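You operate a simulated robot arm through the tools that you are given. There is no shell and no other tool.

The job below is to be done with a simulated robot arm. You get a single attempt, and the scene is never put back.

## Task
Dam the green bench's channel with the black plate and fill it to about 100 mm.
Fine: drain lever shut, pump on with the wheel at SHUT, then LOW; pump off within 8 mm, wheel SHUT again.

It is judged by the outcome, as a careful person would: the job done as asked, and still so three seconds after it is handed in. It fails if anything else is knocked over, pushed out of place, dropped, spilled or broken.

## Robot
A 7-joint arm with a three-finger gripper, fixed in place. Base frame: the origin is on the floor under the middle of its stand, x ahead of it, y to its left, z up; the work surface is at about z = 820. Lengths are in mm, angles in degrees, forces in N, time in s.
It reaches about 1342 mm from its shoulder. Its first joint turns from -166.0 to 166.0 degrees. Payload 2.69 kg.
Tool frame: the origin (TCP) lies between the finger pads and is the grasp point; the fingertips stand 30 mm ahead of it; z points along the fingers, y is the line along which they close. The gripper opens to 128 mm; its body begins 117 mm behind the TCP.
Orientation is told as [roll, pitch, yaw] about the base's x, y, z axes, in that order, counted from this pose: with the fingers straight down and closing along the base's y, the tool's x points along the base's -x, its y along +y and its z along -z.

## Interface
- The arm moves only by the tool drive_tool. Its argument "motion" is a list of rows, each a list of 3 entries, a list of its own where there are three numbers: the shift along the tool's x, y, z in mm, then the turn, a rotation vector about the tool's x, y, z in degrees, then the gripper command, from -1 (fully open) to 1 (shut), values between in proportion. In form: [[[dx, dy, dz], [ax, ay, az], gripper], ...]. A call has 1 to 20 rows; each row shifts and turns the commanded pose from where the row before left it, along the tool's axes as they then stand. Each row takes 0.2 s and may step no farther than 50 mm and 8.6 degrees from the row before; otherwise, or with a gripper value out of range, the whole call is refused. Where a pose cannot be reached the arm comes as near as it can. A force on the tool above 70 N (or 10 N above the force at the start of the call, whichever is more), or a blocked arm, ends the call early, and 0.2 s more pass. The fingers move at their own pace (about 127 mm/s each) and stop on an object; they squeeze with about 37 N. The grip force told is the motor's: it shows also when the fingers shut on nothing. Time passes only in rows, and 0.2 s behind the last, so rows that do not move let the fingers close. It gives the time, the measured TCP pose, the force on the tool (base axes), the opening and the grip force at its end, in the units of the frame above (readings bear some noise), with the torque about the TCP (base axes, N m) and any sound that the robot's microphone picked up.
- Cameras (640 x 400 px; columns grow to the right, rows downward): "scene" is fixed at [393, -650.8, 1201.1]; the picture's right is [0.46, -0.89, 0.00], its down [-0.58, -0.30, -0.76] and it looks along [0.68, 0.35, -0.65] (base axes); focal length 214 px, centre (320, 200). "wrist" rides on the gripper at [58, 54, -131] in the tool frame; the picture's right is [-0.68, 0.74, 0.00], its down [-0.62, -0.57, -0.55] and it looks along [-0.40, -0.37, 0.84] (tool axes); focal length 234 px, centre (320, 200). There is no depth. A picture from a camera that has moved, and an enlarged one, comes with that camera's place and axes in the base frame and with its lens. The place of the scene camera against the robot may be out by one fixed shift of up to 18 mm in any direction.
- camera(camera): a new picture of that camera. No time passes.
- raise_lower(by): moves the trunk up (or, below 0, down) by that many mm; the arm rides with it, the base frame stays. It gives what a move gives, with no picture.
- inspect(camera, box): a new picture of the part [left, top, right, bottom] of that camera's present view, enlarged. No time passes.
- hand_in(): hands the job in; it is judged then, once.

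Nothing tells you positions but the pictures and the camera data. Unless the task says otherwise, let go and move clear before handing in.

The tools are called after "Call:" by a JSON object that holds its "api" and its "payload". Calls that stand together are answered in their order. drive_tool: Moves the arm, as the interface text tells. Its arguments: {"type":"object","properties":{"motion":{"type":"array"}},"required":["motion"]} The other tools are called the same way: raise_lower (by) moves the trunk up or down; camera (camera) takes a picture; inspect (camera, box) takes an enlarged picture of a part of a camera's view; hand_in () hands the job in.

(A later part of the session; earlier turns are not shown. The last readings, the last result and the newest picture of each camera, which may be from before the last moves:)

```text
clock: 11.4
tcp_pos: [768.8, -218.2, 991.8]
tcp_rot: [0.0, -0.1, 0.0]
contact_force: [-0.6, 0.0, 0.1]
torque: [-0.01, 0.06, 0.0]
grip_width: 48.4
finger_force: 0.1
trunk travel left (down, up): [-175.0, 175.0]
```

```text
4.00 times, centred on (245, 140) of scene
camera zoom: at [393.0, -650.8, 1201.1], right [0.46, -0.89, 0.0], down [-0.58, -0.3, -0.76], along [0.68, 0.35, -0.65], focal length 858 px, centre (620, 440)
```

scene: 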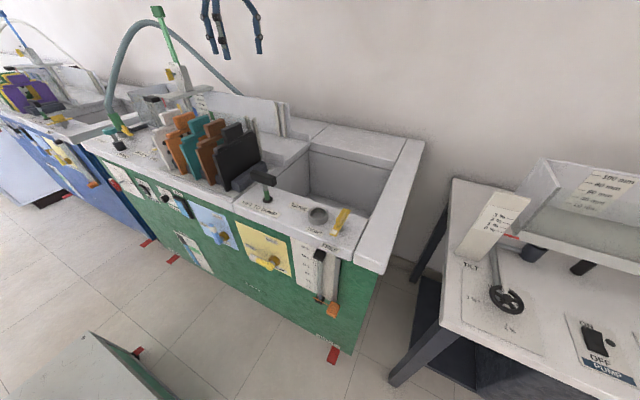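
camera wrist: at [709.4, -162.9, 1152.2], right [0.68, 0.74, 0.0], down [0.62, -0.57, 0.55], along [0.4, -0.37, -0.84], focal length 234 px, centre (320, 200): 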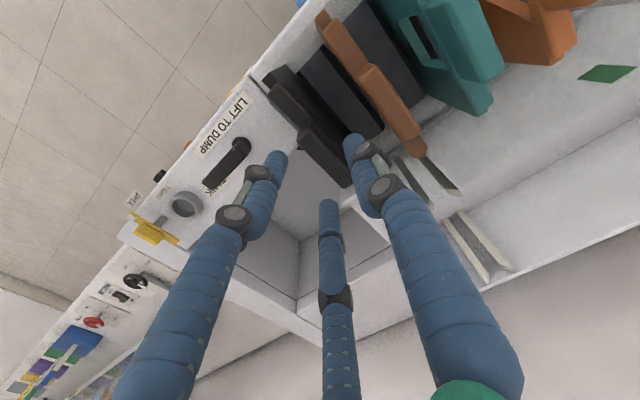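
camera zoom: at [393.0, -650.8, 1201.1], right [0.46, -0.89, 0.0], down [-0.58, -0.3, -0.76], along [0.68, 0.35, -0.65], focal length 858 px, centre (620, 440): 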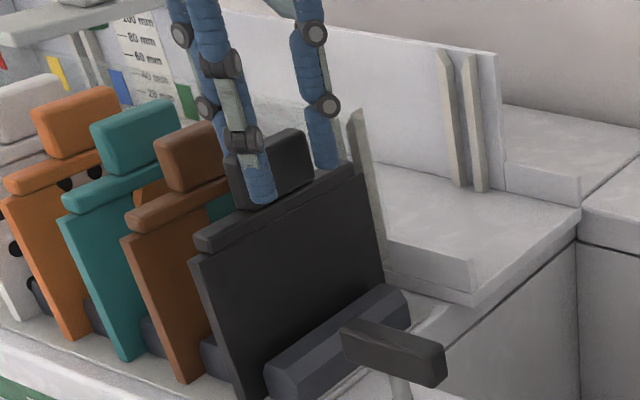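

Call:
{"api": "drive_tool", "payload": {"motion": [[[0, 0, 12], [0, 0, 0], 0.24], [[0, 0, 11], [0, 0, 0], 0.24], [[0, 0, 0], [0, 0, 0], 0.24]]}}

Call:
{"api": "drive_tool", "payload": {"motion": [[[0, 0, 0], [0, 0, 0], 0.6], [[0, 0, 0], [0, 0, 0], 1], [[0, 0, 0], [0, 0, 0], 1], [[0, 0, 0], [0, 0, 0], 1]]}}

Call:
{"api": "camera", "payload": {"camera": "wrist"}}

Call:
{"api": "inspect", "payload": {"camera": "scene", "box": [200, 90, 290, 190]}}

```text
clock: 12.2
tcp_pos: [768.5, -216.2, 969.2]
tcp_rot: [0.0, 0.0, 0.1]
contact_force: [-0.2, -0.2, 0.3]
torque: [-0.02, 0.0, -0.02]
grip_width: 48.5
finger_force: 0.1
trunk travel left (down, up): [-175.0, 175.0]
```

```text
clock: 13.2
tcp_pos: [768.8, -217.5, 968.3]
tcp_rot: [0.0, 0.1, 0.0]
contact_force: [0.2, 0.9, -0.6]
torque: [0.07, -0.03, 0.04]
grip_width: 25.3
finger_force: 37.2
trunk travel left (down, up): [-175.0, 175.0]
```

```text
taken
camera wrist: at [709.8, -162.7, 1099.3], right [0.68, 0.74, 0.0], down [0.62, -0.57, 0.55], along [0.4, -0.37, -0.84], focal length 234 px, centre (320, 200)
```

wrist: 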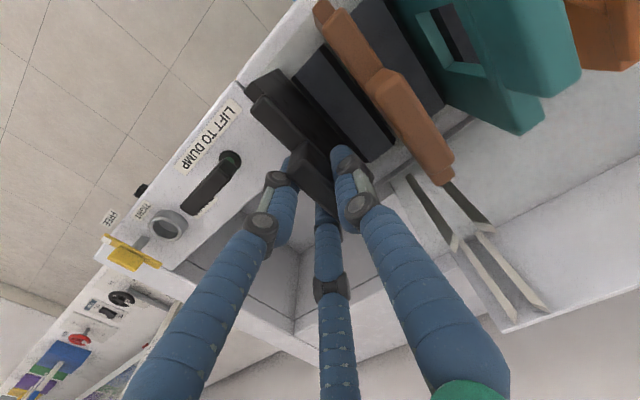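

```text
4.00 times, centred on (245, 140) of scene
camera zoom: at [393.0, -650.8, 1201.1], right [0.46, -0.89, 0.0], down [-0.58, -0.3, -0.76], along [0.68, 0.35, -0.65], focal length 858 px, centre (620, 440)
```

zoom: 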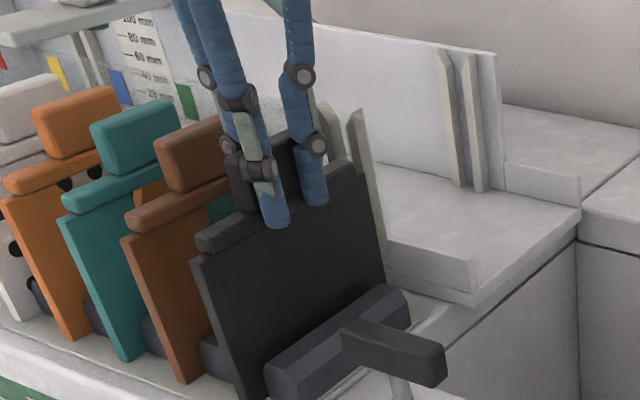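

Gripped at 25 mm width with 37 N. I'll lift straight up and check the hold.

Call:
{"api": "drive_tool", "payload": {"motion": [[[0, 0, -10], [0, 0, 0], 1], [[0, 0, -15], [0, 0, 0], 1], [[0, 0, -25], [0, 0, 0], 1], [[0, 0, 0], [0, 0, 0], 1]]}}

Call:
{"api": "inspect", "payload": {"camera": "scene", "box": [200, 90, 290, 190]}}

```text
clock: 14.2
tcp_pos: [769.3, -214.3, 1019.9]
tcp_rot: [-0.1, 0.1, 0.1]
contact_force: [0.1, 0.0, -1.9]
torque: [-0.04, -0.01, -0.01]
grip_width: 24.6
finger_force: 36.6
trunk travel left (down, up): [-175.0, 175.0]
```

```text
4.00 times, centred on (245, 140) of scene
camera zoom: at [393.0, -650.8, 1201.1], right [0.46, -0.89, 0.0], down [-0.58, -0.3, -0.76], along [0.68, 0.35, -0.65], focal length 858 px, centre (620, 440)
```

zoom: 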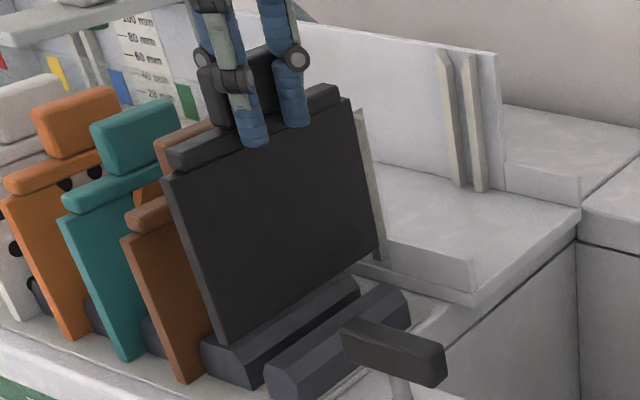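

The plate hangs level from the gripper. I'll raise it clear and check the held pose with the wrist camera.

Call:
{"api": "drive_tool", "payload": {"motion": [[[0, 0, -40], [0, 0, 0], 1], [[0, 0, -45], [0, 0, 0], 1], [[0, 0, -45], [0, 0, 0], 1], [[0, 0, 0], [0, 0, 0], 1]]}}

Call:
{"api": "camera", "payload": {"camera": "wrist"}}

Call:
{"api": "inspect", "payload": {"camera": "wrist", "box": [240, 60, 370, 220]}}

Call:
{"api": "camera", "payload": {"camera": "scene"}}

```text
clock: 15.2
tcp_pos: [769.2, -216.0, 1150.1]
tcp_rot: [0.1, 0.0, 0.0]
contact_force: [-1.1, 0.4, -2.4]
torque: [0.0, -0.03, -0.01]
grip_width: 25.2
finger_force: 37.2
trunk travel left (down, up): [-175.0, 175.0]
```

```text
taken
camera wrist: at [709.4, -162.8, 1281.1], right [0.68, 0.74, 0.0], down [0.62, -0.57, 0.55], along [0.4, -0.37, -0.84], focal length 234 px, centre (320, 200)
```

wrist: 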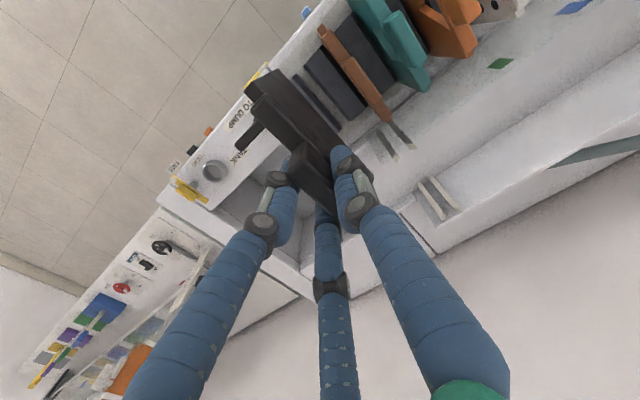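

```text
2.50 times, centred on (305, 140) of wrist
camera zoom: at [709.4, -162.8, 1281.1], right [0.68, 0.74, 0.0], down [0.62, -0.57, 0.55], along [0.4, -0.37, -0.84], focal length 585 px, centre (358, 350)
```

zoom: 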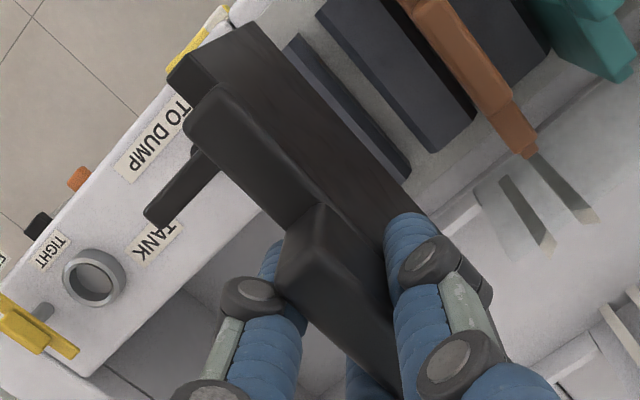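

```text
taken
```

scene: 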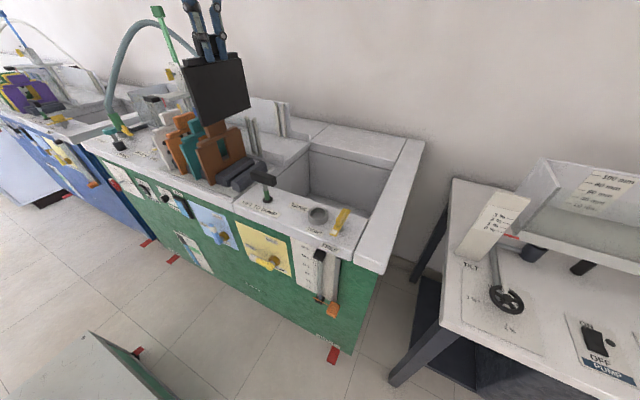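

Plate is secure with its bottom at about z≈1006. I'll carry it over the channel to just above the slot.

Call:
{"api": "drive_tool", "payload": {"motion": [[[-40, 0, 0], [0, 0, 0], 1], [[-40, 0, 0], [0, 0, 0], 1], [[-40, 0, 0], [0, 0, 0], 1], [[-40, 0, 0], [0, 0, 0], 1], [[-36, 10, 0], [0, 0, 0], 1], [[0, 20, 0], [0, 0, 0], 1], [[0, 20, 0], [0, 0, 0], 1], [[0, 0, 15], [0, 0, 0], 1], [[0, 0, 0], [0, 0, 0], 1], [[0, 0, 0], [0, 0, 0], 1]]}}

Call:
{"api": "camera", "payload": {"camera": "wrist"}}

Call:
{"api": "inspect", "payload": {"camera": "wrist", "box": [240, 60, 370, 220]}}

Call:
{"api": "inspect", "payload": {"camera": "scene", "box": [200, 30, 320, 150]}}

```text
clock: 17.4
tcp_pos: [966.0, -166.8, 1134.6]
tcp_rot: [0.0, 0.0, 0.0]
contact_force: [-0.1, -0.1, -1.2]
torque: [0.0, 0.03, -0.03]
grip_width: 24.7
finger_force: 37.2
trunk travel left (down, up): [-175.0, 175.0]
```

```text
taken
camera wrist: at [907.9, -112.8, 1265.1], right [0.68, 0.74, 0.0], down [0.62, -0.57, 0.55], along [0.4, -0.37, -0.84], focal length 234 px, centre (320, 200)
```

wrist: 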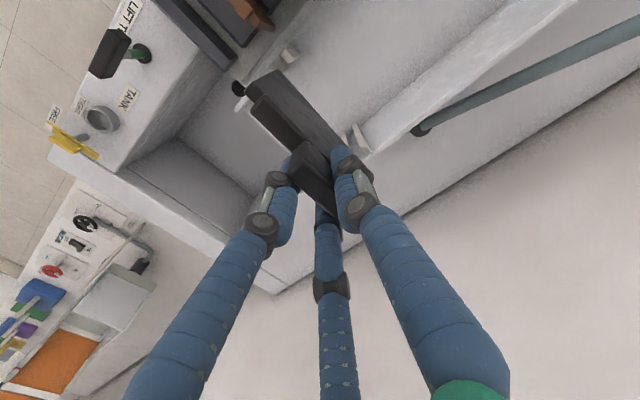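

```text
2.50 times, centred on (305, 140) of wrist
camera zoom: at [907.9, -112.8, 1265.1], right [0.68, 0.74, 0.0], down [0.62, -0.57, 0.55], along [0.4, -0.37, -0.84], focal length 585 px, centre (358, 350)
```

zoom: 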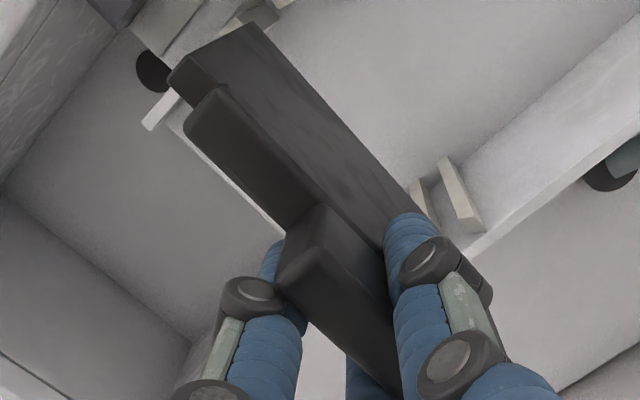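

```text
3.33 times, centred on (260, 90) of scene
camera zoom: at [393.0, -650.8, 1201.1], right [0.46, -0.89, 0.0], down [-0.58, -0.3, -0.76], along [0.68, 0.35, -0.65], focal length 715 px, centre (520, 567)
```

zoom: 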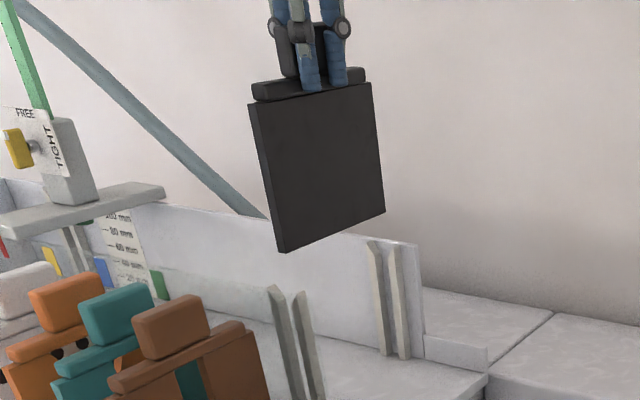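

The sheet hangs at about y≈-161.5, x centre ≈966, nearly aligned with the groove (centre y≈-160, x≈964.5). I'll correct by a couple of mm and lower to just above the rib tops to verify.

Call:
{"api": "drive_tool", "payload": {"motion": [[[2, 2, 10], [0, 0, 0], 1], [[0, 0, 15], [0, 0, 0], 1], [[0, 0, 4], [0, 0, 0], 1], [[0, 0, 0], [0, 0, 0], 1], [[0, 0, 0], [0, 0, 0], 1]]}}

Call:
{"api": "inspect", "payload": {"camera": "wrist", "box": [240, 60, 300, 120]}}

Call:
{"api": "inspect", "payload": {"camera": "wrist", "box": [330, 100, 400, 170]}}

Call:
{"api": "inspect", "payload": {"camera": "scene", "box": [230, 70, 310, 150]}}

```text
clock: 18.6
tcp_pos: [963.1, -164.2, 1106.2]
tcp_rot: [0.0, 0.0, 0.0]
contact_force: [0.8, 0.3, -2.7]
torque: [-0.03, -0.01, -0.01]
grip_width: 24.7
finger_force: 37.4
trunk travel left (down, up): [-175.0, 175.0]
```

```text
6.67 times, centred on (270, 90) of wrist
camera zoom: at [904.1, -111.0, 1236.3], right [0.68, 0.74, 0.0], down [0.62, -0.57, 0.55], along [0.4, -0.37, -0.84], focal length 1561 px, centre (653, 933)
```

zoom: 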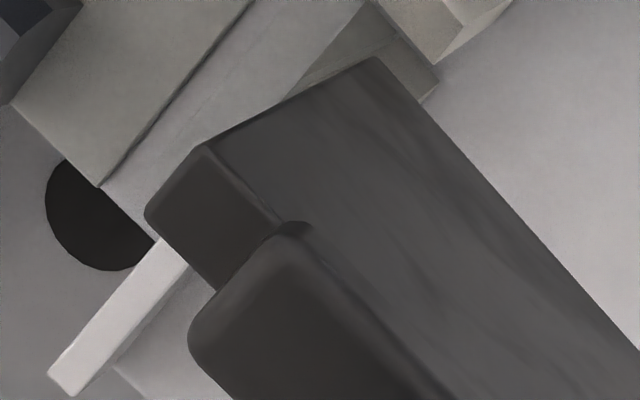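

```text
5.71 times, centred on (365, 135) of wrist
camera zoom: at [904.1, -111.0, 1236.3], right [0.68, 0.74, 0.0], down [0.62, -0.57, 0.55], along [0.4, -0.37, -0.84], focal length 1338 px, centre (63, 571)
```

zoom: 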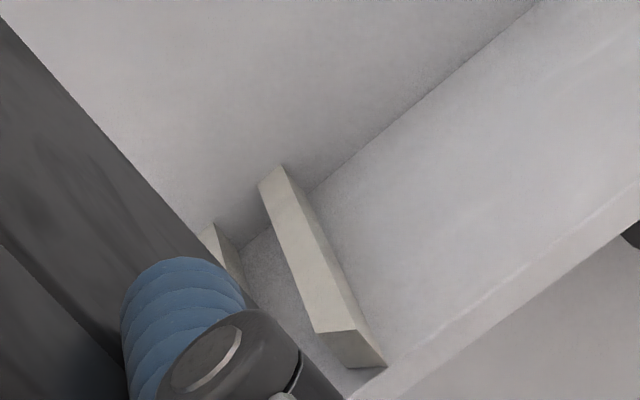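

```text
5.00 times, centred on (270, 110) of scene
camera zoom: at [393.0, -650.8, 1201.1], right [0.46, -0.89, 0.0], down [-0.58, -0.3, -0.76], along [0.68, 0.35, -0.65], focal length 1072 px, centre (570, 650)
```

zoom: 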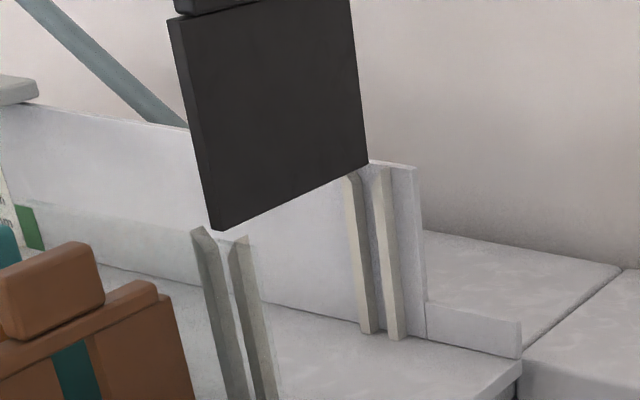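

Call:
{"api": "inspect", "payload": {"camera": "scene", "box": [260, 105, 290, 130]}}

Call:
{"api": "inspect", "payload": {"camera": "scene", "box": [292, 90, 322, 115]}}

Call:
{"api": "inspect", "payload": {"camera": "scene", "box": [236, 105, 266, 130]}}

```text
16.00 times, centred on (275, 118) of scene
camera zoom: at [393.0, -650.8, 1201.1], right [0.46, -0.89, 0.0], down [-0.58, -0.3, -0.76], along [0.68, 0.35, -0.65], focal length 3432 px, centre (1040, 1520)
```

zoom: 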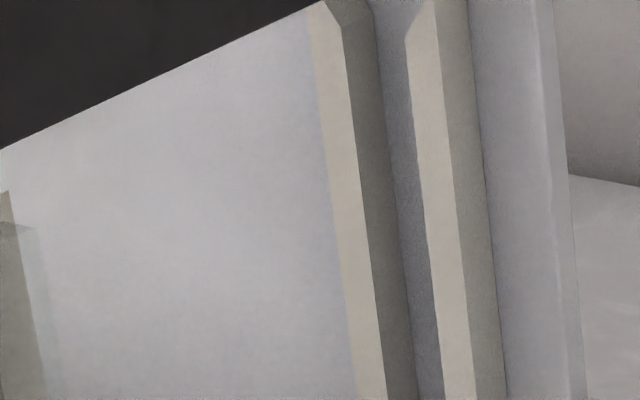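

```text
16.00 times, centred on (307, 102) of scene
camera zoom: at [393.0, -650.8, 1201.1], right [0.46, -0.89, 0.0], down [-0.58, -0.3, -0.76], along [0.68, 0.35, -0.65], focal length 3432 px, centre (528, 1760)
```

zoom: 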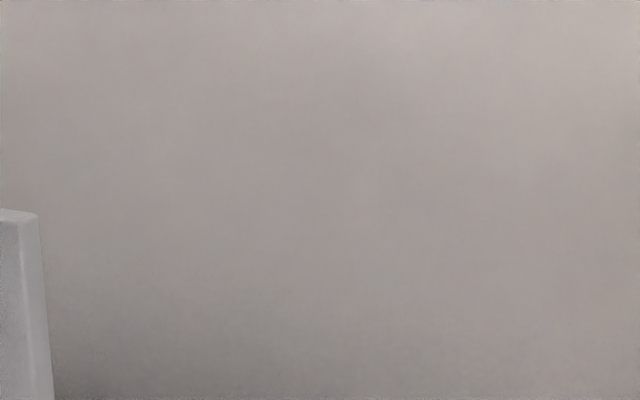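

```text
16.00 times, centred on (251, 118) of scene
camera zoom: at [393.0, -650.8, 1201.1], right [0.46, -0.89, 0.0], down [-0.58, -0.3, -0.76], along [0.68, 0.35, -0.65], focal length 3432 px, centre (1424, 1520)
```

zoom: 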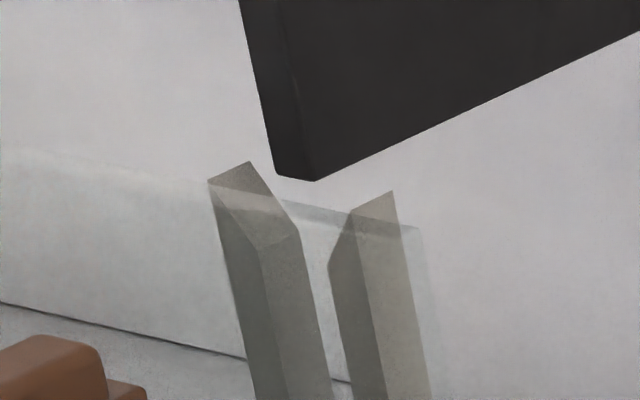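

The close scene view confirms the sheet is within the groove lead-in, about 2 mm too far toward +y. I'll shift -2 mm and lower gently into the slot.

Call:
{"api": "drive_tool", "payload": {"motion": [[[0, -2, 0], [0, 0, 0], 1], [[0, 0, 8], [0, 0, 0], 1], [[0, 0, 8], [0, 0, 0], 1], [[0, 0, 8], [0, 0, 0], 1], [[0, 0, 8], [0, 0, 0], 1], [[0, 0, 0], [0, 0, 0], 1]]}}

Call:
{"api": "inspect", "payload": {"camera": "scene", "box": [236, 105, 266, 130]}}

Call:
{"api": "inspect", "payload": {"camera": "scene", "box": [270, 95, 310, 125]}}

Call:
{"api": "inspect", "payload": {"camera": "wrist", "box": [240, 60, 300, 120]}}

```text
clock: 20.0
tcp_pos: [963.6, -166.4, 1074.3]
tcp_rot: [0.0, 0.0, 0.0]
contact_force: [-0.3, 0.7, -2.8]
torque: [0.02, 0.03, 0.01]
grip_width: 24.8
finger_force: 36.8
trunk travel left (down, up): [-175.0, 175.0]
```

```text
16.00 times, centred on (251, 118) of scene
camera zoom: at [393.0, -650.8, 1201.1], right [0.46, -0.89, 0.0], down [-0.58, -0.3, -0.76], along [0.68, 0.35, -0.65], focal length 3432 px, centre (1424, 1520)
```

zoom: 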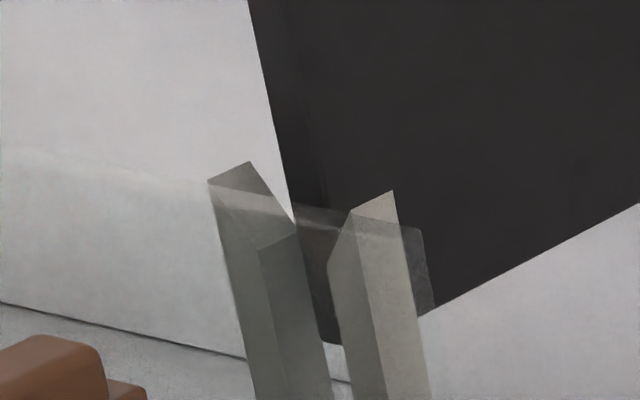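

```text
13.33 times, centred on (290, 110) of scene
camera zoom: at [393.0, -650.8, 1201.1], right [0.46, -0.89, 0.0], down [-0.58, -0.3, -0.76], along [0.68, 0.35, -0.65], focal length 2860 px, centre (720, 1400)
```

zoom: 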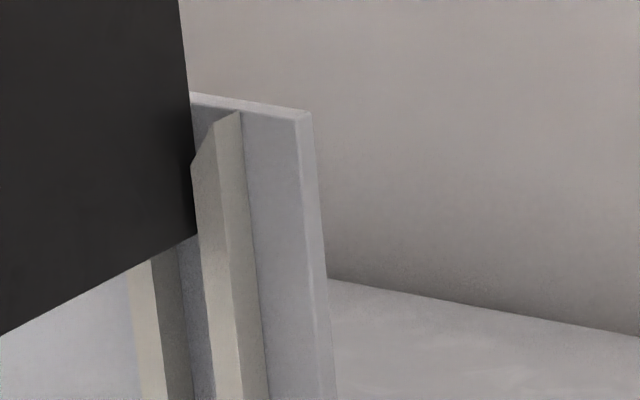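

```text
6.67 times, centred on (270, 90) of wrist
camera zoom: at [904.7, -112.8, 1204.3], right [0.68, 0.74, 0.0], down [0.62, -0.57, 0.55], along [0.4, -0.37, -0.84], focal length 1561 px, centre (653, 933)
```

zoom: 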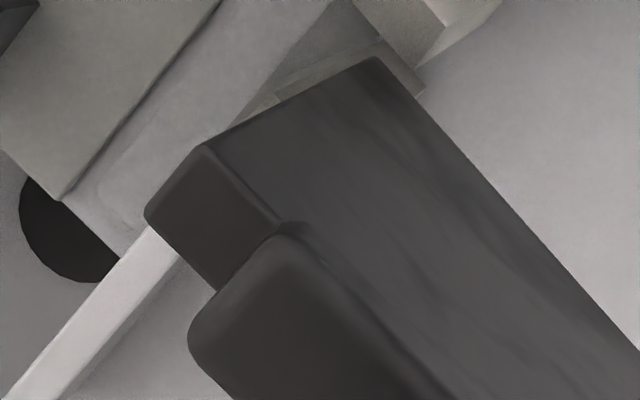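

The sheet has entered both grooves with no contact force. I'll keep lowering.

Call:
{"api": "drive_tool", "payload": {"motion": [[[0, 0, 10], [0, 0, 0], 1], [[0, 0, 10], [0, 0, 0], 1], [[0, 0, 10], [0, 0, 0], 1], [[0, 0, 10], [0, 0, 0], 1], [[0, 0, 10], [0, 0, 0], 1], [[0, 0, 10], [0, 0, 0], 1], [[0, 0, 10], [0, 0, 0], 1], [[0, 0, 8], [0, 0, 0], 1], [[0, 0, 0], [0, 0, 0], 1]]}}

Call:
{"api": "inspect", "payload": {"camera": "scene", "box": [225, 75, 305, 155]}}

```text
clock: 22.0
tcp_pos: [962.5, -166.7, 995.6]
tcp_rot: [-0.1, 0.0, 0.0]
contact_force: [-0.1, 0.7, -2.7]
torque: [-0.03, 0.01, -0.02]
grip_width: 24.5
finger_force: 36.5
trunk travel left (down, up): [-175.0, 175.0]
```

```text
5.00 times, centred on (265, 115) of scene
camera zoom: at [393.0, -650.8, 1201.1], right [0.46, -0.89, 0.0], down [-0.58, -0.3, -0.76], along [0.68, 0.35, -0.65], focal length 1072 px, centre (595, 625)
```

zoom: 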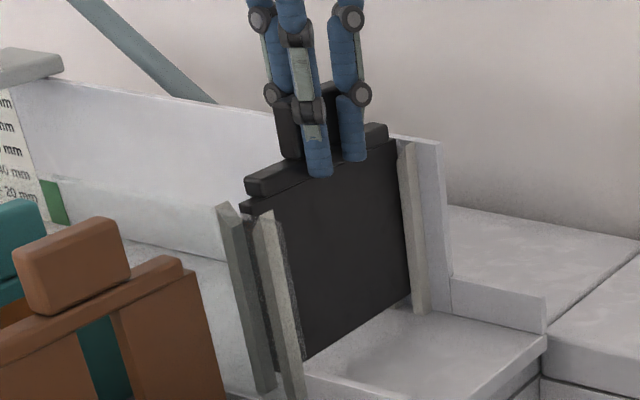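

Nearly down. I'll finish the last ~18 mm in small steps, watching the force.

Call:
{"api": "drive_tool", "payload": {"motion": [[[0, 0, 4], [0, 0, 0], 1], [[0, 0, 4], [0, 0, 0], 1], [[0, 0, 3], [0, 0, 0], 1], [[0, 0, 0], [0, 0, 0], 1]]}}

Call:
{"api": "drive_tool", "payload": {"motion": [[[0, 0, 2], [0, 0, 0], 1], [[0, 0, 2], [0, 0, 0], 1], [[0, 0, 0], [0, 0, 0], 1]]}}

Call:
{"api": "inspect", "payload": {"camera": "scene", "box": [225, 85, 305, 165]}}

```text
clock: 23.0
tcp_pos: [962.3, -167.6, 985.2]
tcp_rot: [0.1, 0.1, 0.1]
contact_force: [0.5, 0.0, -2.2]
torque: [-0.06, 0.02, 0.03]
grip_width: 24.7
finger_force: 37.0
trunk travel left (down, up): [-175.0, 175.0]
```

```text
clock: 23.8
tcp_pos: [963.0, -165.4, 979.9]
tcp_rot: [0.0, 0.0, 0.1]
contact_force: [0.2, 0.2, -2.5]
torque: [-0.02, 0.01, -0.03]
grip_width: 24.7
finger_force: 36.8
trunk travel left (down, up): [-175.0, 175.0]
```

```text
5.00 times, centred on (265, 125) of scene
camera zoom: at [393.0, -650.8, 1201.1], right [0.46, -0.89, 0.0], down [-0.58, -0.3, -0.76], along [0.68, 0.35, -0.65], focal length 1072 px, centre (595, 575)
```

zoom: 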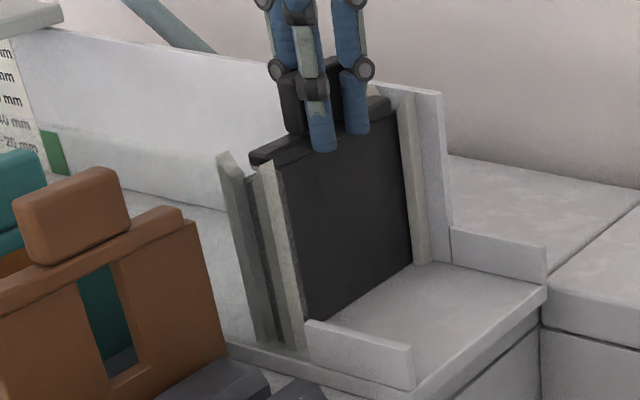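

Call:
{"api": "drive_tool", "payload": {"motion": [[[0, 0, 2], [0, 0, 0], 1], [[0, 0, 2], [0, 0, 0], 1], [[0, 0, 0], [0, 0, 0], 1]]}}

Call:
{"api": "drive_tool", "payload": {"motion": [[[0, 0, 2], [0, 0, 0], 1], [[0, 0, 0], [0, 0, 0], 1]]}}

Call:
{"api": "drive_tool", "payload": {"motion": [[[0, 0, 2], [0, 0, 0], 1], [[0, 0, 0], [0, 0, 0], 1]]}}

```text
clock: 24.6
tcp_pos: [962.3, -167.3, 978.8]
tcp_rot: [0.0, -0.1, 0.0]
contact_force: [-3.6, 0.1, 20.3]
torque: [0.17, 1.04, -0.04]
grip_width: 24.8
finger_force: 37.2
trunk travel left (down, up): [-175.0, 175.0]
```

```text
clock: 25.2
tcp_pos: [962.6, -166.8, 978.6]
tcp_rot: [-0.1, -0.4, 0.0]
contact_force: [-1.8, 0.9, 36.7]
torque: [0.25, 0.5, -0.09]
grip_width: 24.6
finger_force: 37.1
trunk travel left (down, up): [-175.0, 175.0]
```

```text
clock: 25.8
tcp_pos: [962.1, -166.1, 974.5]
tcp_rot: [0.0, -0.3, 0.1]
contact_force: [7.3, -1.9, 35.8]
torque: [-0.06, -0.15, -0.1]
grip_width: 25.4
finger_force: 36.7
trunk travel left (down, up): [-175.0, 175.0]
```

The plate met firm resistance at the expected floor height. I'll inspect its seating before releasing.

Call:
{"api": "inspect", "payload": {"camera": "scene", "box": [235, 105, 305, 175]}}

Call:
{"api": "camera", "payload": {"camera": "wrist"}}

```text
5.71 times, centred on (270, 140) of scene
camera zoom: at [393.0, -650.8, 1201.1], right [0.46, -0.89, 0.0], down [-0.58, -0.3, -0.76], along [0.68, 0.35, -0.65], focal length 1226 px, centre (606, 543)
```

zoom: 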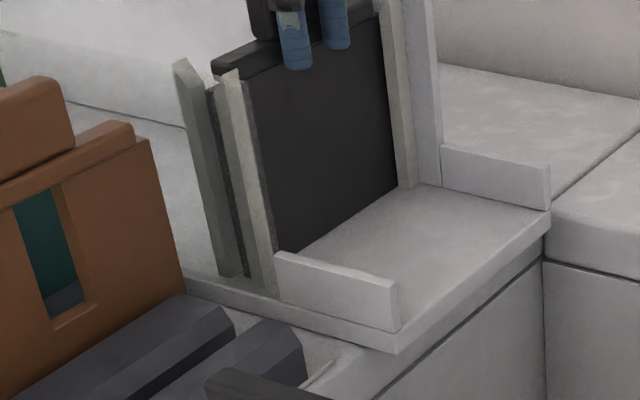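

```text
taken
camera wrist: at [903.6, -112.9, 1105.0], right [0.68, 0.74, 0.0], down [0.61, -0.57, 0.55], along [0.41, -0.37, -0.83], focal length 234 px, centre (320, 200)
```

wrist: 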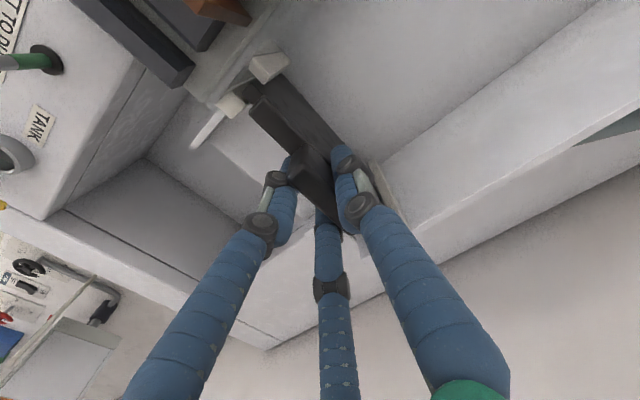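

Seated flat on the channel floor in both grooves. I'll relieve the downward force, open the fingers and rise clear.

Call:
{"api": "drive_tool", "payload": {"motion": [[[0, 0, -4], [0, 0, 0], 1], [[0, 0, 0], [0, 0, 0], 0.6], [[0, 0, 0], [0, 0, 0], 0.2], [[0, 0, 0], [0, 0, 0], 0.1], [[0, 0, 0], [0, 0, 0], 0.1]]}}

Call:
{"api": "drive_tool", "payload": {"motion": [[[0, 0, -15], [0, 0, 0], 0.1], [[0, 0, -20], [0, 0, 0], 0.1], [[0, 0, -40], [0, 0, 0], 0.1], [[0, 0, -40], [0, 0, 0], -0.5], [[0, 0, -40], [0, 0, 0], -1], [[0, 0, 0], [0, 0, 0], -1]]}}

Call:
{"api": "inspect", "payload": {"camera": "scene", "box": [225, 80, 305, 160]}}

Call:
{"api": "camera", "payload": {"camera": "wrist"}}

```text
clock: 27.0
tcp_pos: [963.9, -166.1, 976.6]
tcp_rot: [0.0, 0.1, 0.0]
contact_force: [0.0, 0.0, 0.1]
torque: [0.01, 0.01, 0.01]
grip_width: 57.2
finger_force: 0.0
trunk travel left (down, up): [-175.0, 175.0]
```

```text
clock: 28.4
tcp_pos: [961.4, -165.3, 1132.5]
tcp_rot: [0.0, 0.0, 0.0]
contact_force: [0.3, -0.6, 0.4]
torque: [-0.01, -0.04, -0.01]
grip_width: 127.8
finger_force: 0.1
trunk travel left (down, up): [-175.0, 175.0]
```

```text
5.00 times, centred on (265, 120) of scene
camera zoom: at [393.0, -650.8, 1201.1], right [0.46, -0.89, 0.0], down [-0.58, -0.3, -0.76], along [0.68, 0.35, -0.65], focal length 1072 px, centre (595, 600)
```

zoom: 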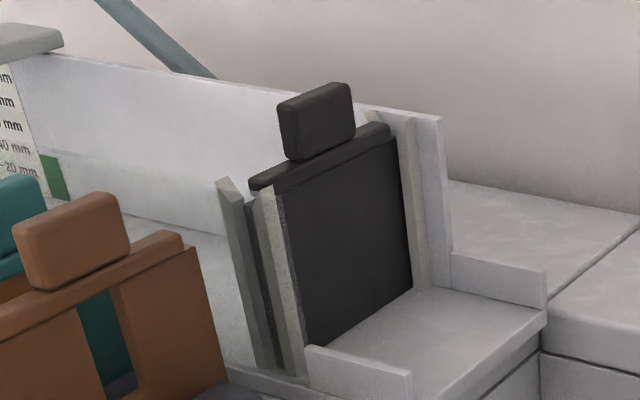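

```text
taken
camera wrist: at [902.9, -111.4, 1263.1], right [0.68, 0.74, 0.0], down [0.62, -0.57, 0.55], along [0.4, -0.37, -0.84], focal length 234 px, centre (320, 200)
```

wrist: 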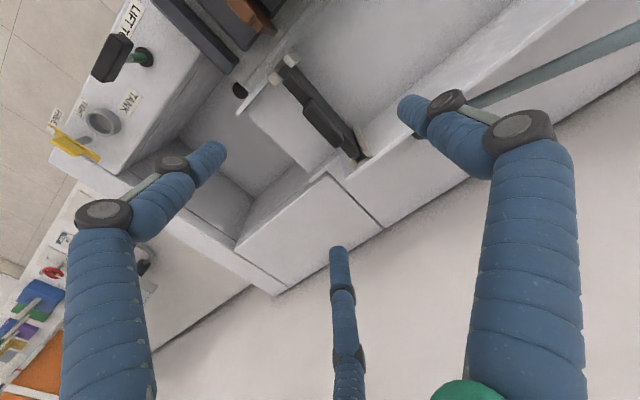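

The plate dams the slot and the arm is clear. Next is the channel drain lever at about hub (645,-352,632), pointing left (OPEN). I'll pull back in front of the bench and turn the gripper to point forward.

Call:
{"api": "drive_tool", "payload": {"motion": [[[48, -8, 0], [0, 0, 0], -1], [[48, -8, 0], [0, 0, 0], -1], [[48, -8, 0], [0, 0, 0], -1], [[48, -8, 0], [0, 0, 0], -1], [[48, -8, 0], [0, 0, 0], -1], [[48, -8, 0], [0, 0, 0], -1], [[48, -8, 0], [0, 0, 0], -1], [[48, -8, 0], [0, 0, 0], 0], [[48, -8, 0], [0, 0, 0], 1], [[48, -8, 0], [0, 0, 0], 1], [[30, 0, 0], [0, 0, 0], 1]]}}

Call:
{"api": "drive_tool", "payload": {"motion": [[[0, 0, 0], [0, -8.5, 0], 1], [[0, 0, 0], [0, -8.5, 0], 1], [[0, 0, 0], [0, -8.5, 0], 1], [[0, 0, 0], [0, -8.5, 0], 1], [[0, 0, 0], [0, -8.5, 0], 1], [[0, 0, 0], [0, -8.5, 0], 1]]}}

Call:
{"api": "camera", "payload": {"camera": "wrist"}}

Call:
{"api": "camera", "payload": {"camera": "scene"}}

```text
clock: 30.8
tcp_pos: [452.8, -245.8, 1131.8]
tcp_rot: [-0.1, 0.0, 0.0]
contact_force: [0.0, -0.1, 0.9]
torque: [0.01, -0.01, -0.01]
grip_width: 2.3
finger_force: 31.7
trunk travel left (down, up): [-175.0, 175.0]
```

```text
clock: 32.2
tcp_pos: [451.8, -244.4, 1133.6]
tcp_rot: [-0.4, -51.1, 0.3]
contact_force: [-0.9, 1.3, 0.8]
torque: [-0.12, 0.01, -0.12]
grip_width: 2.3
finger_force: 31.1
trunk travel left (down, up): [-175.0, 175.0]
```

```text
taken
camera wrist: at [312.8, -190.5, 1169.3], right [0.42, 0.74, 0.53], down [-0.04, -0.56, 0.83], along [0.91, -0.37, -0.21], focal length 234 px, centre (320, 200)
```

wrist: 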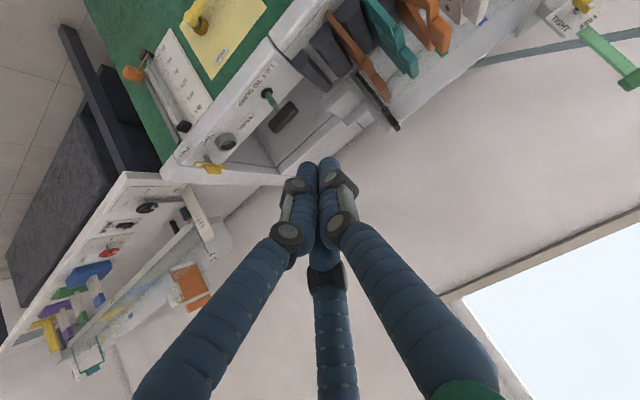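

```text
taken
```

scene: 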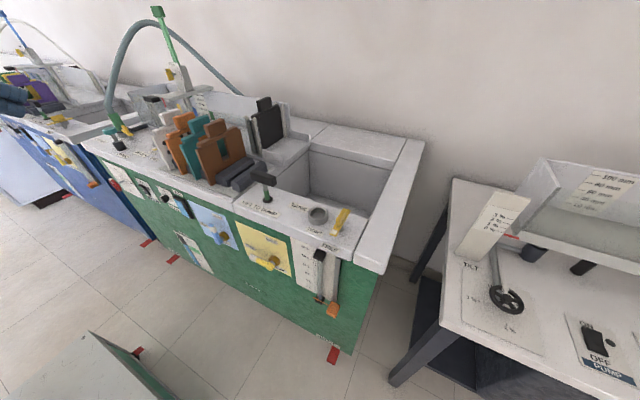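

The gripper tilts fine. I'll finish pointing it forward and lower it in front of the panel, staying about 170 mm off the face.

Call:
{"api": "drive_tool", "payload": {"motion": [[[0, 0, 0], [0, -8.5, 0], 1], [[0, 0, 0], [0, -8.5, 0], 1], [[0, 0, 0], [0, -8.5, 0], 1], [[0, 0, 0], [0, -8.4, 0], 1], [[45, -10, 0], [0, 0, 0], 1], [[45, -10, 0], [0, 0, 0], 1], [[45, -10, 0], [0, 0, 0], 1], [[45, -10, 0], [0, 0, 0], 1], [[45, -10, 0], [0, 0, 0], 1]]}}

Call:
{"api": "camera", "payload": {"camera": "wrist"}}

```text
clock: 33.1
tcp_pos: [484.3, -177.3, 1137.7]
tcp_rot: [-4.1, -79.1, 12.9]
contact_force: [-1.2, 1.7, -0.1]
torque: [-0.05, 0.01, -0.13]
grip_width: 1.9
finger_force: 31.6
trunk travel left (down, up): [-175.0, 175.0]
stopped in row 4: the arm was blocked; the commanded pose is now the measured one
```

```text
taken
camera wrist: at [338.3, -146.2, 1104.0], right [0.01, 0.76, 0.65], down [-0.33, -0.61, 0.72], along [0.94, -0.23, 0.25], focal length 234 px, centre (320, 200)
```

wrist: 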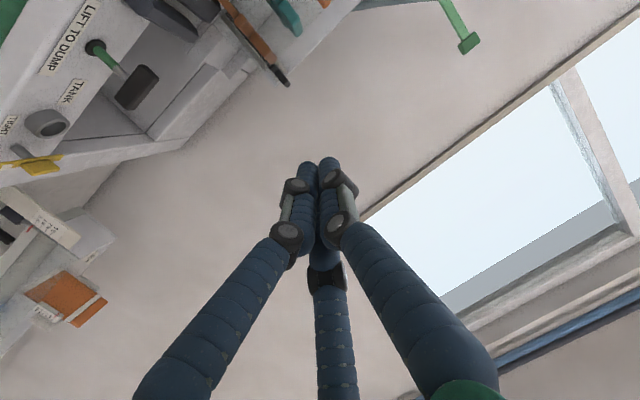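

The arm hit a joint limit folding this close at height. I'll back the tilt off to about 45°, then go down first and tilt further there.

Call:
{"api": "drive_tool", "payload": {"motion": [[[0, 0, 0], [1.8, 7, 0.3], 1], [[0, 0, 0], [1.8, 7, 0.3], 1], [[0, 0, 0], [1.8, 7, 0.3], 1], [[0, 0, 0], [1.8, 7, 0.3], 1], [[0, 0, 0], [1.8, 7, 0.3], 1], [[0, 0, 0], [0, 0, 0], 1]]}}

```text
clock: 34.5
tcp_pos: [485.9, -179.3, 1137.0]
tcp_rot: [-5.0, -44.2, 3.8]
contact_force: [0.0, -0.1, -0.4]
torque: [0.0, 0.03, 0.03]
grip_width: 2.0
finger_force: 31.0
trunk travel left (down, up): [-175.0, 175.0]
```

Call:
{"api": "drive_tool", "payload": {"motion": [[[0, 0, 0], [-2.4, 0, 2.7], 1], [[25, -12, 36.5], [0, 0, 0], 1], [[25, -12, 36.5], [0, 0, 0], 1], [[25, -12, 36.5], [0, 0, 0], 1], [[25, -12, 36.5], [0, 0, 0], 1], [[25, -12, 36.5], [0, 0, 0], 1], [[25, -12, 36.5], [0, 0, 0], 1], [[25, -12, 36.5], [0, 0, 0], 1], [[25, -12, 36.5], [0, 0, 0], 1], [[25, -12, 36.5], [0, 0, 0], 1], [[25, -12, 36.5], [0, 0, 0], 1]]}}

Call:
{"api": "camera", "payload": {"camera": "wrist"}}

Call:
{"api": "camera", "payload": {"camera": "scene"}}

```text
clock: 36.9
tcp_pos: [562.2, -297.6, 701.6]
tcp_rot: [0.0, -44.5, 0.1]
contact_force: [0.4, 0.2, -0.1]
torque: [0.0, 0.0, 0.01]
grip_width: 2.2
finger_force: 31.4
trunk travel left (down, up): [-175.0, 175.0]
```

```text
taken
camera wrist: at [428.7, -245.4, 754.4], right [0.48, 0.74, 0.47], down [0.06, -0.56, 0.82], along [0.87, -0.37, -0.31], focal length 234 px, centre (320, 200)
```

wrist: 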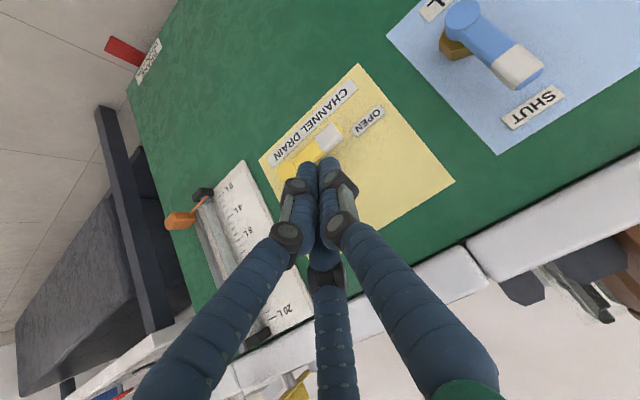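

```text
taken
```

scene: 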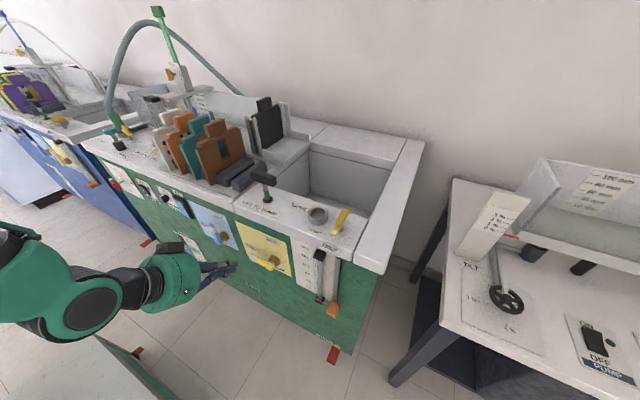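

Lower down works well and I can see the drain panel. I'll tilt the fingers further toward horizontal here.

Call:
{"api": "drive_tool", "payload": {"motion": [[[0, 0, 0], [0, -8.5, 0], 1], [[0, 0, 0], [0, -8.5, 0], 1], [[0, 0, 0], [0, -8.5, 0], 1], [[0, 0, 0], [0, -8.5, 0], 1], [[0, 0, 0], [0, 0, 0], 1]]}}

Call:
{"api": "camera", "payload": {"camera": "wrist"}}

```text
clock: 38.1
tcp_pos: [591.8, -341.9, 712.7]
tcp_rot: [6.4, -78.2, -5.6]
contact_force: [-0.1, 0.3, -0.5]
torque: [0.02, 0.0, 0.02]
grip_width: 2.1
finger_force: 31.5
out of reach, approached as far as the arm can: row 2, 3, 4
trunk travel left (down, up): [-175.0, 175.0]
```

```text
taken
camera wrist: at [452.0, -289.3, 683.3], right [0.13, 0.72, 0.68], down [-0.41, -0.59, 0.7], along [0.9, -0.37, 0.22], focal length 234 px, centre (320, 200)
```

wrist: 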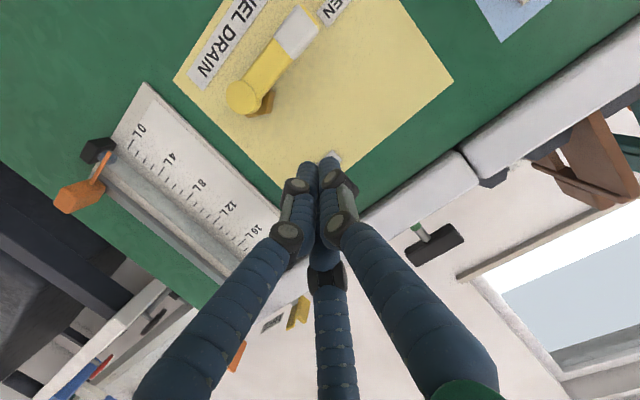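

At this distance the last bit of tilt is out of reach. I'll ease back to about 65°, then lower below the lever while staying in front of it.

Call:
{"api": "drive_tool", "payload": {"motion": [[[0, 0, 0], [0, 7, 0], 1], [[0, 0, 0], [0, 7, 0], 1], [[0, 0, 0], [0, 0, 0], 1]]}}

```text
clock: 38.9
tcp_pos: [593.4, -341.7, 712.7]
tcp_rot: [0.1, -64.2, 0.1]
contact_force: [0.2, -0.1, -0.1]
torque: [-0.01, 0.01, -0.02]
grip_width: 1.9
finger_force: 31.7
trunk travel left (down, up): [-175.0, 175.0]
```

Call:
{"api": "drive_tool", "payload": {"motion": [[[10, 0, -20], [0, 0, 0], 1], [[38.4, 14, 18.6], [0, 0, 0], 1], [[38.4, 14, 18.6], [0, 0, 0], 1], [[38.4, 14, 18.6], [0, 0, 0], 1], [[0, 0, 0], [0, 0, 0], 1]]}}

Call:
{"api": "camera", "payload": {"camera": "wrist"}}

Call:
{"api": "inspect", "payload": {"camera": "scene", "box": [190, 210, 310, 310]}}

```text
clock: 40.1
tcp_pos: [589.9, -328.2, 585.8]
tcp_rot: [1.9, -64.2, -1.4]
contact_force: [0.4, 0.2, -0.6]
torque: [0.0, -0.02, 0.03]
grip_width: 2.1
finger_force: 31.2
out of reach, approached as far as the arm can: row 2, 3, 4
trunk travel left (down, up): [-175.0, 175.0]
```

```text
taken
camera wrist: at [446.2, -275.6, 590.6], right [0.29, 0.73, 0.62], down [-0.22, -0.58, 0.78], along [0.93, -0.37, 0.0], focal length 234 px, centre (320, 200)
```

wrist: 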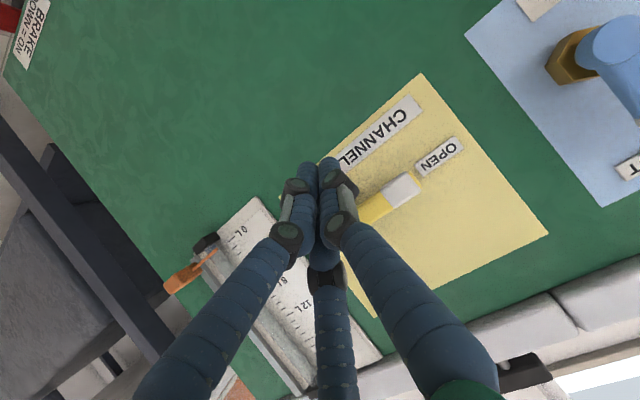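

```text
4.00 times, centred on (250, 260) of scene
camera zoom: at [393.0, -650.8, 1201.1], right [0.46, -0.89, 0.0], down [-0.58, -0.3, -0.76], along [0.68, 0.35, -0.65], focal length 858 px, centre (600, -40)
```

zoom: 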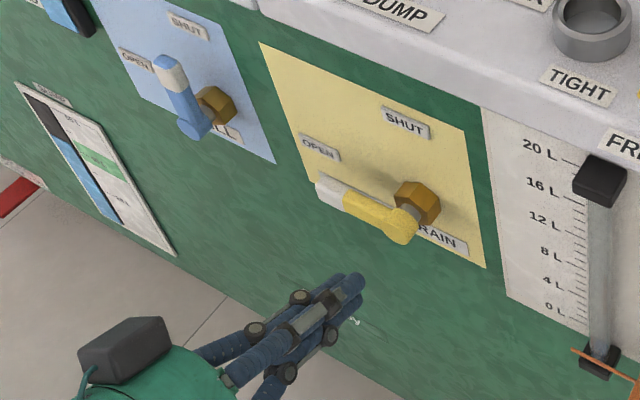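

The arm is near its inner reach limit but already below and in front of the lever. I'll move forward under the lever arm at y≈-302.

Call:
{"api": "drive_tool", "payload": {"motion": [[[-6, 13, 14], [0, 0, 0], 1], [[-8, 13, 18], [0, 0, 0], 1], [[0, 0, 0], [0, 0, 0], 1]]}}

Call:
{"api": "camera", "payload": {"camera": "wrist"}}

Call:
{"api": "inspect", "payload": {"camera": "scene", "box": [190, 210, 310, 310]}}

```text
clock: 40.9
tcp_pos: [628.5, -305.5, 585.8]
tcp_rot: [0.9, -64.3, -0.7]
contact_force: [-0.2, -0.3, -1.2]
torque: [-0.03, 0.01, -0.01]
grip_width: 2.0
finger_force: 32.0
out of reach, approached as far as the arm can: row 1
trunk travel left (down, up): [-175.0, 175.0]
```

```text
taken
camera wrist: at [485.6, -252.8, 588.5], right [0.29, 0.73, 0.61], down [-0.23, -0.57, 0.79], along [0.93, -0.37, 0.0], focal length 234 px, centre (320, 200)
```

wrist: 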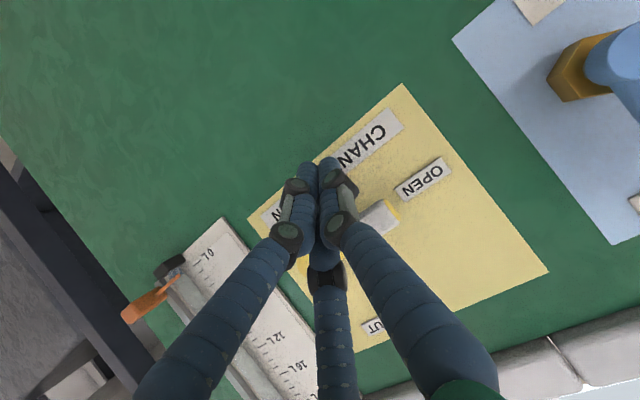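

```text
4.00 times, centred on (250, 260) of scene
camera zoom: at [393.0, -650.8, 1201.1], right [0.46, -0.89, 0.0], down [-0.58, -0.3, -0.76], along [0.68, 0.35, -0.65], focal length 858 px, centre (600, -40)
```

zoom: 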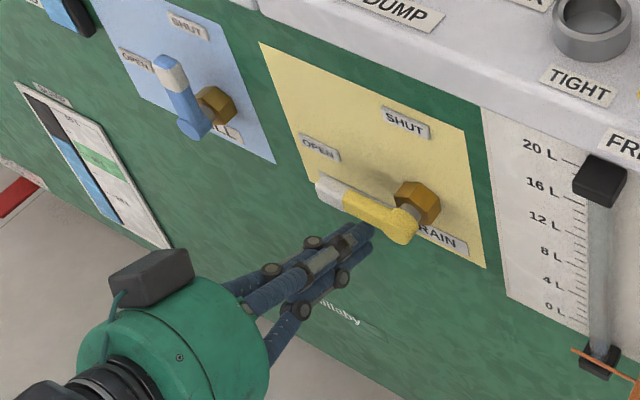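

Fingers are under the lever. I'll push it up along its arc, first third, and check.

Call:
{"api": "drive_tool", "payload": {"motion": [[[-18, 1.5, -8.7], [0, 0, 0], 1], [[-14.4, 4, -7], [0, 0, 0], 1], [[-15.3, 4, -7.4], [0, 0, 0], 1], [[0, 0, 0], [0, 0, 0], 1]]}}

Call:
{"api": "inspect", "payload": {"camera": "scene", "box": [190, 210, 310, 310]}}

```text
clock: 41.9
tcp_pos: [631.4, -298.6, 637.8]
tcp_rot: [1.4, -64.2, -1.0]
contact_force: [0.6, 0.6, -0.5]
torque: [-0.01, 0.01, 0.01]
grip_width: 2.1
finger_force: 31.6
out of reach, approached as far as the arm can: row 3
trunk travel left (down, up): [-175.0, 175.0]
```

```text
4.00 times, centred on (250, 260) of scene
camera zoom: at [393.0, -650.8, 1201.1], right [0.46, -0.89, 0.0], down [-0.58, -0.3, -0.76], along [0.68, 0.35, -0.65], focal length 858 px, centre (600, -40)
```

zoom: 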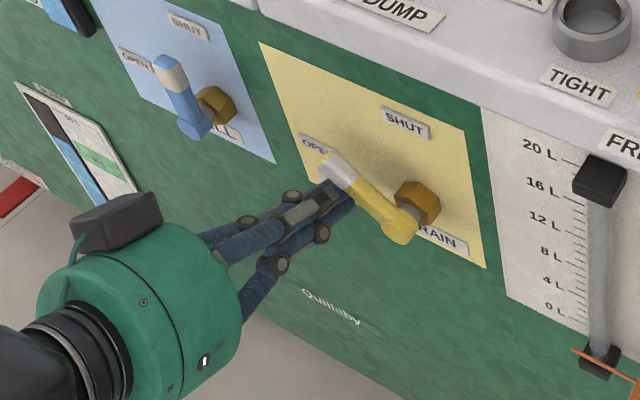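

The lever is turning with light force. I'll continue the arc up to SHUT.

Call:
{"api": "drive_tool", "payload": {"motion": [[[-14.4, -1, -7], [0, 0, 0], 1], [[-11.7, -4, -5.7], [0, 0, 0], 1], [[-8.1, -6, -3.9], [0, 0, 0], 1], [[0, 0, 0], [0, 0, 0], 1]]}}

Call:
{"api": "inspect", "payload": {"camera": "scene", "box": [190, 210, 310, 310]}}

```text
clock: 42.9
tcp_pos: [631.7, -309.7, 675.4]
tcp_rot: [0.1, -64.4, 0.0]
contact_force: [0.2, 0.0, 0.0]
torque: [0.0, 0.0, -0.03]
grip_width: 2.3
finger_force: 31.2
trunk travel left (down, up): [-175.0, 175.0]
```

```text
4.00 times, centred on (250, 260) of scene
camera zoom: at [393.0, -650.8, 1201.1], right [0.46, -0.89, 0.0], down [-0.58, -0.3, -0.76], along [0.68, 0.35, -0.65], focal length 858 px, centre (600, -40)
```

zoom: 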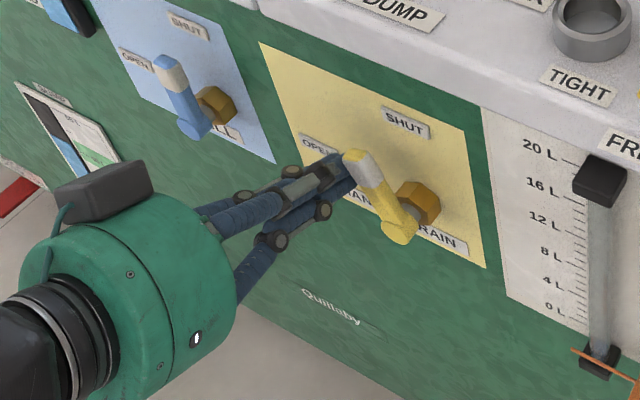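

Call:
{"api": "drive_tool", "payload": {"motion": [[[-5.4, -7, -2.6], [0, 0, 0], 1], [[-5, -8, -2], [0, 0, 0], 1], [[0, -5, 0], [0, 0, 0], 1], [[0, 0, 0], [0, 0, 0], 1]]}}

Call:
{"api": "inspect", "payload": {"camera": "scene", "box": [190, 210, 310, 310]}}

Call:
{"api": "camera", "payload": {"camera": "wrist"}}

```text
clock: 43.9
tcp_pos: [630.2, -329.2, 687.4]
tcp_rot: [0.0, -64.4, 0.0]
contact_force: [0.1, 0.2, -0.4]
torque: [0.02, 0.01, 0.02]
grip_width: 2.0
finger_force: 30.9
trunk travel left (down, up): [-175.0, 175.0]
```

```text
4.00 times, centred on (250, 260) of scene
camera zoom: at [393.0, -650.8, 1201.1], right [0.46, -0.89, 0.0], down [-0.58, -0.3, -0.76], along [0.68, 0.35, -0.65], focal length 858 px, centre (600, -40)
```

zoom: 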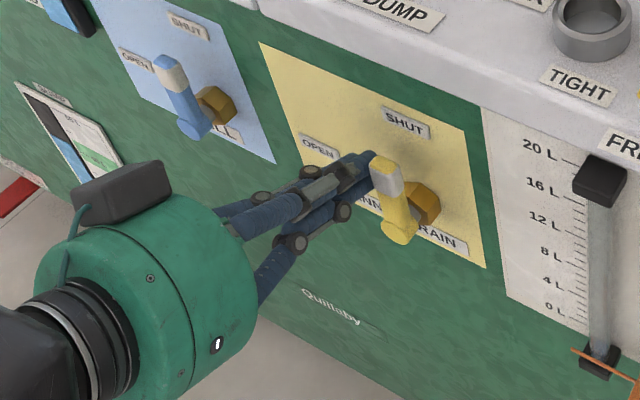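

```text
taken
camera wrist: at [488.1, -276.7, 690.8], right [0.29, 0.74, 0.61], down [-0.23, -0.57, 0.79], along [0.93, -0.37, 0.0], focal length 234 px, centre (320, 200)
```

wrist: 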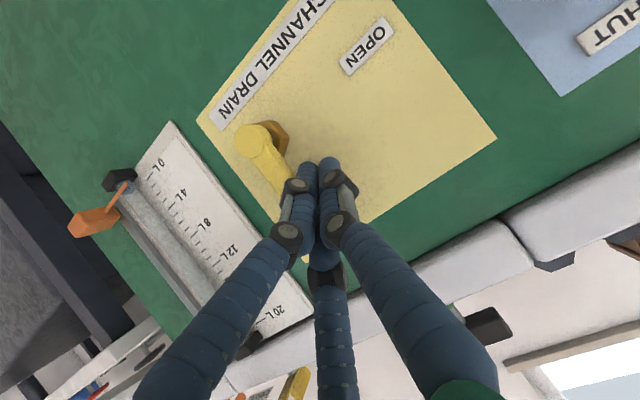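

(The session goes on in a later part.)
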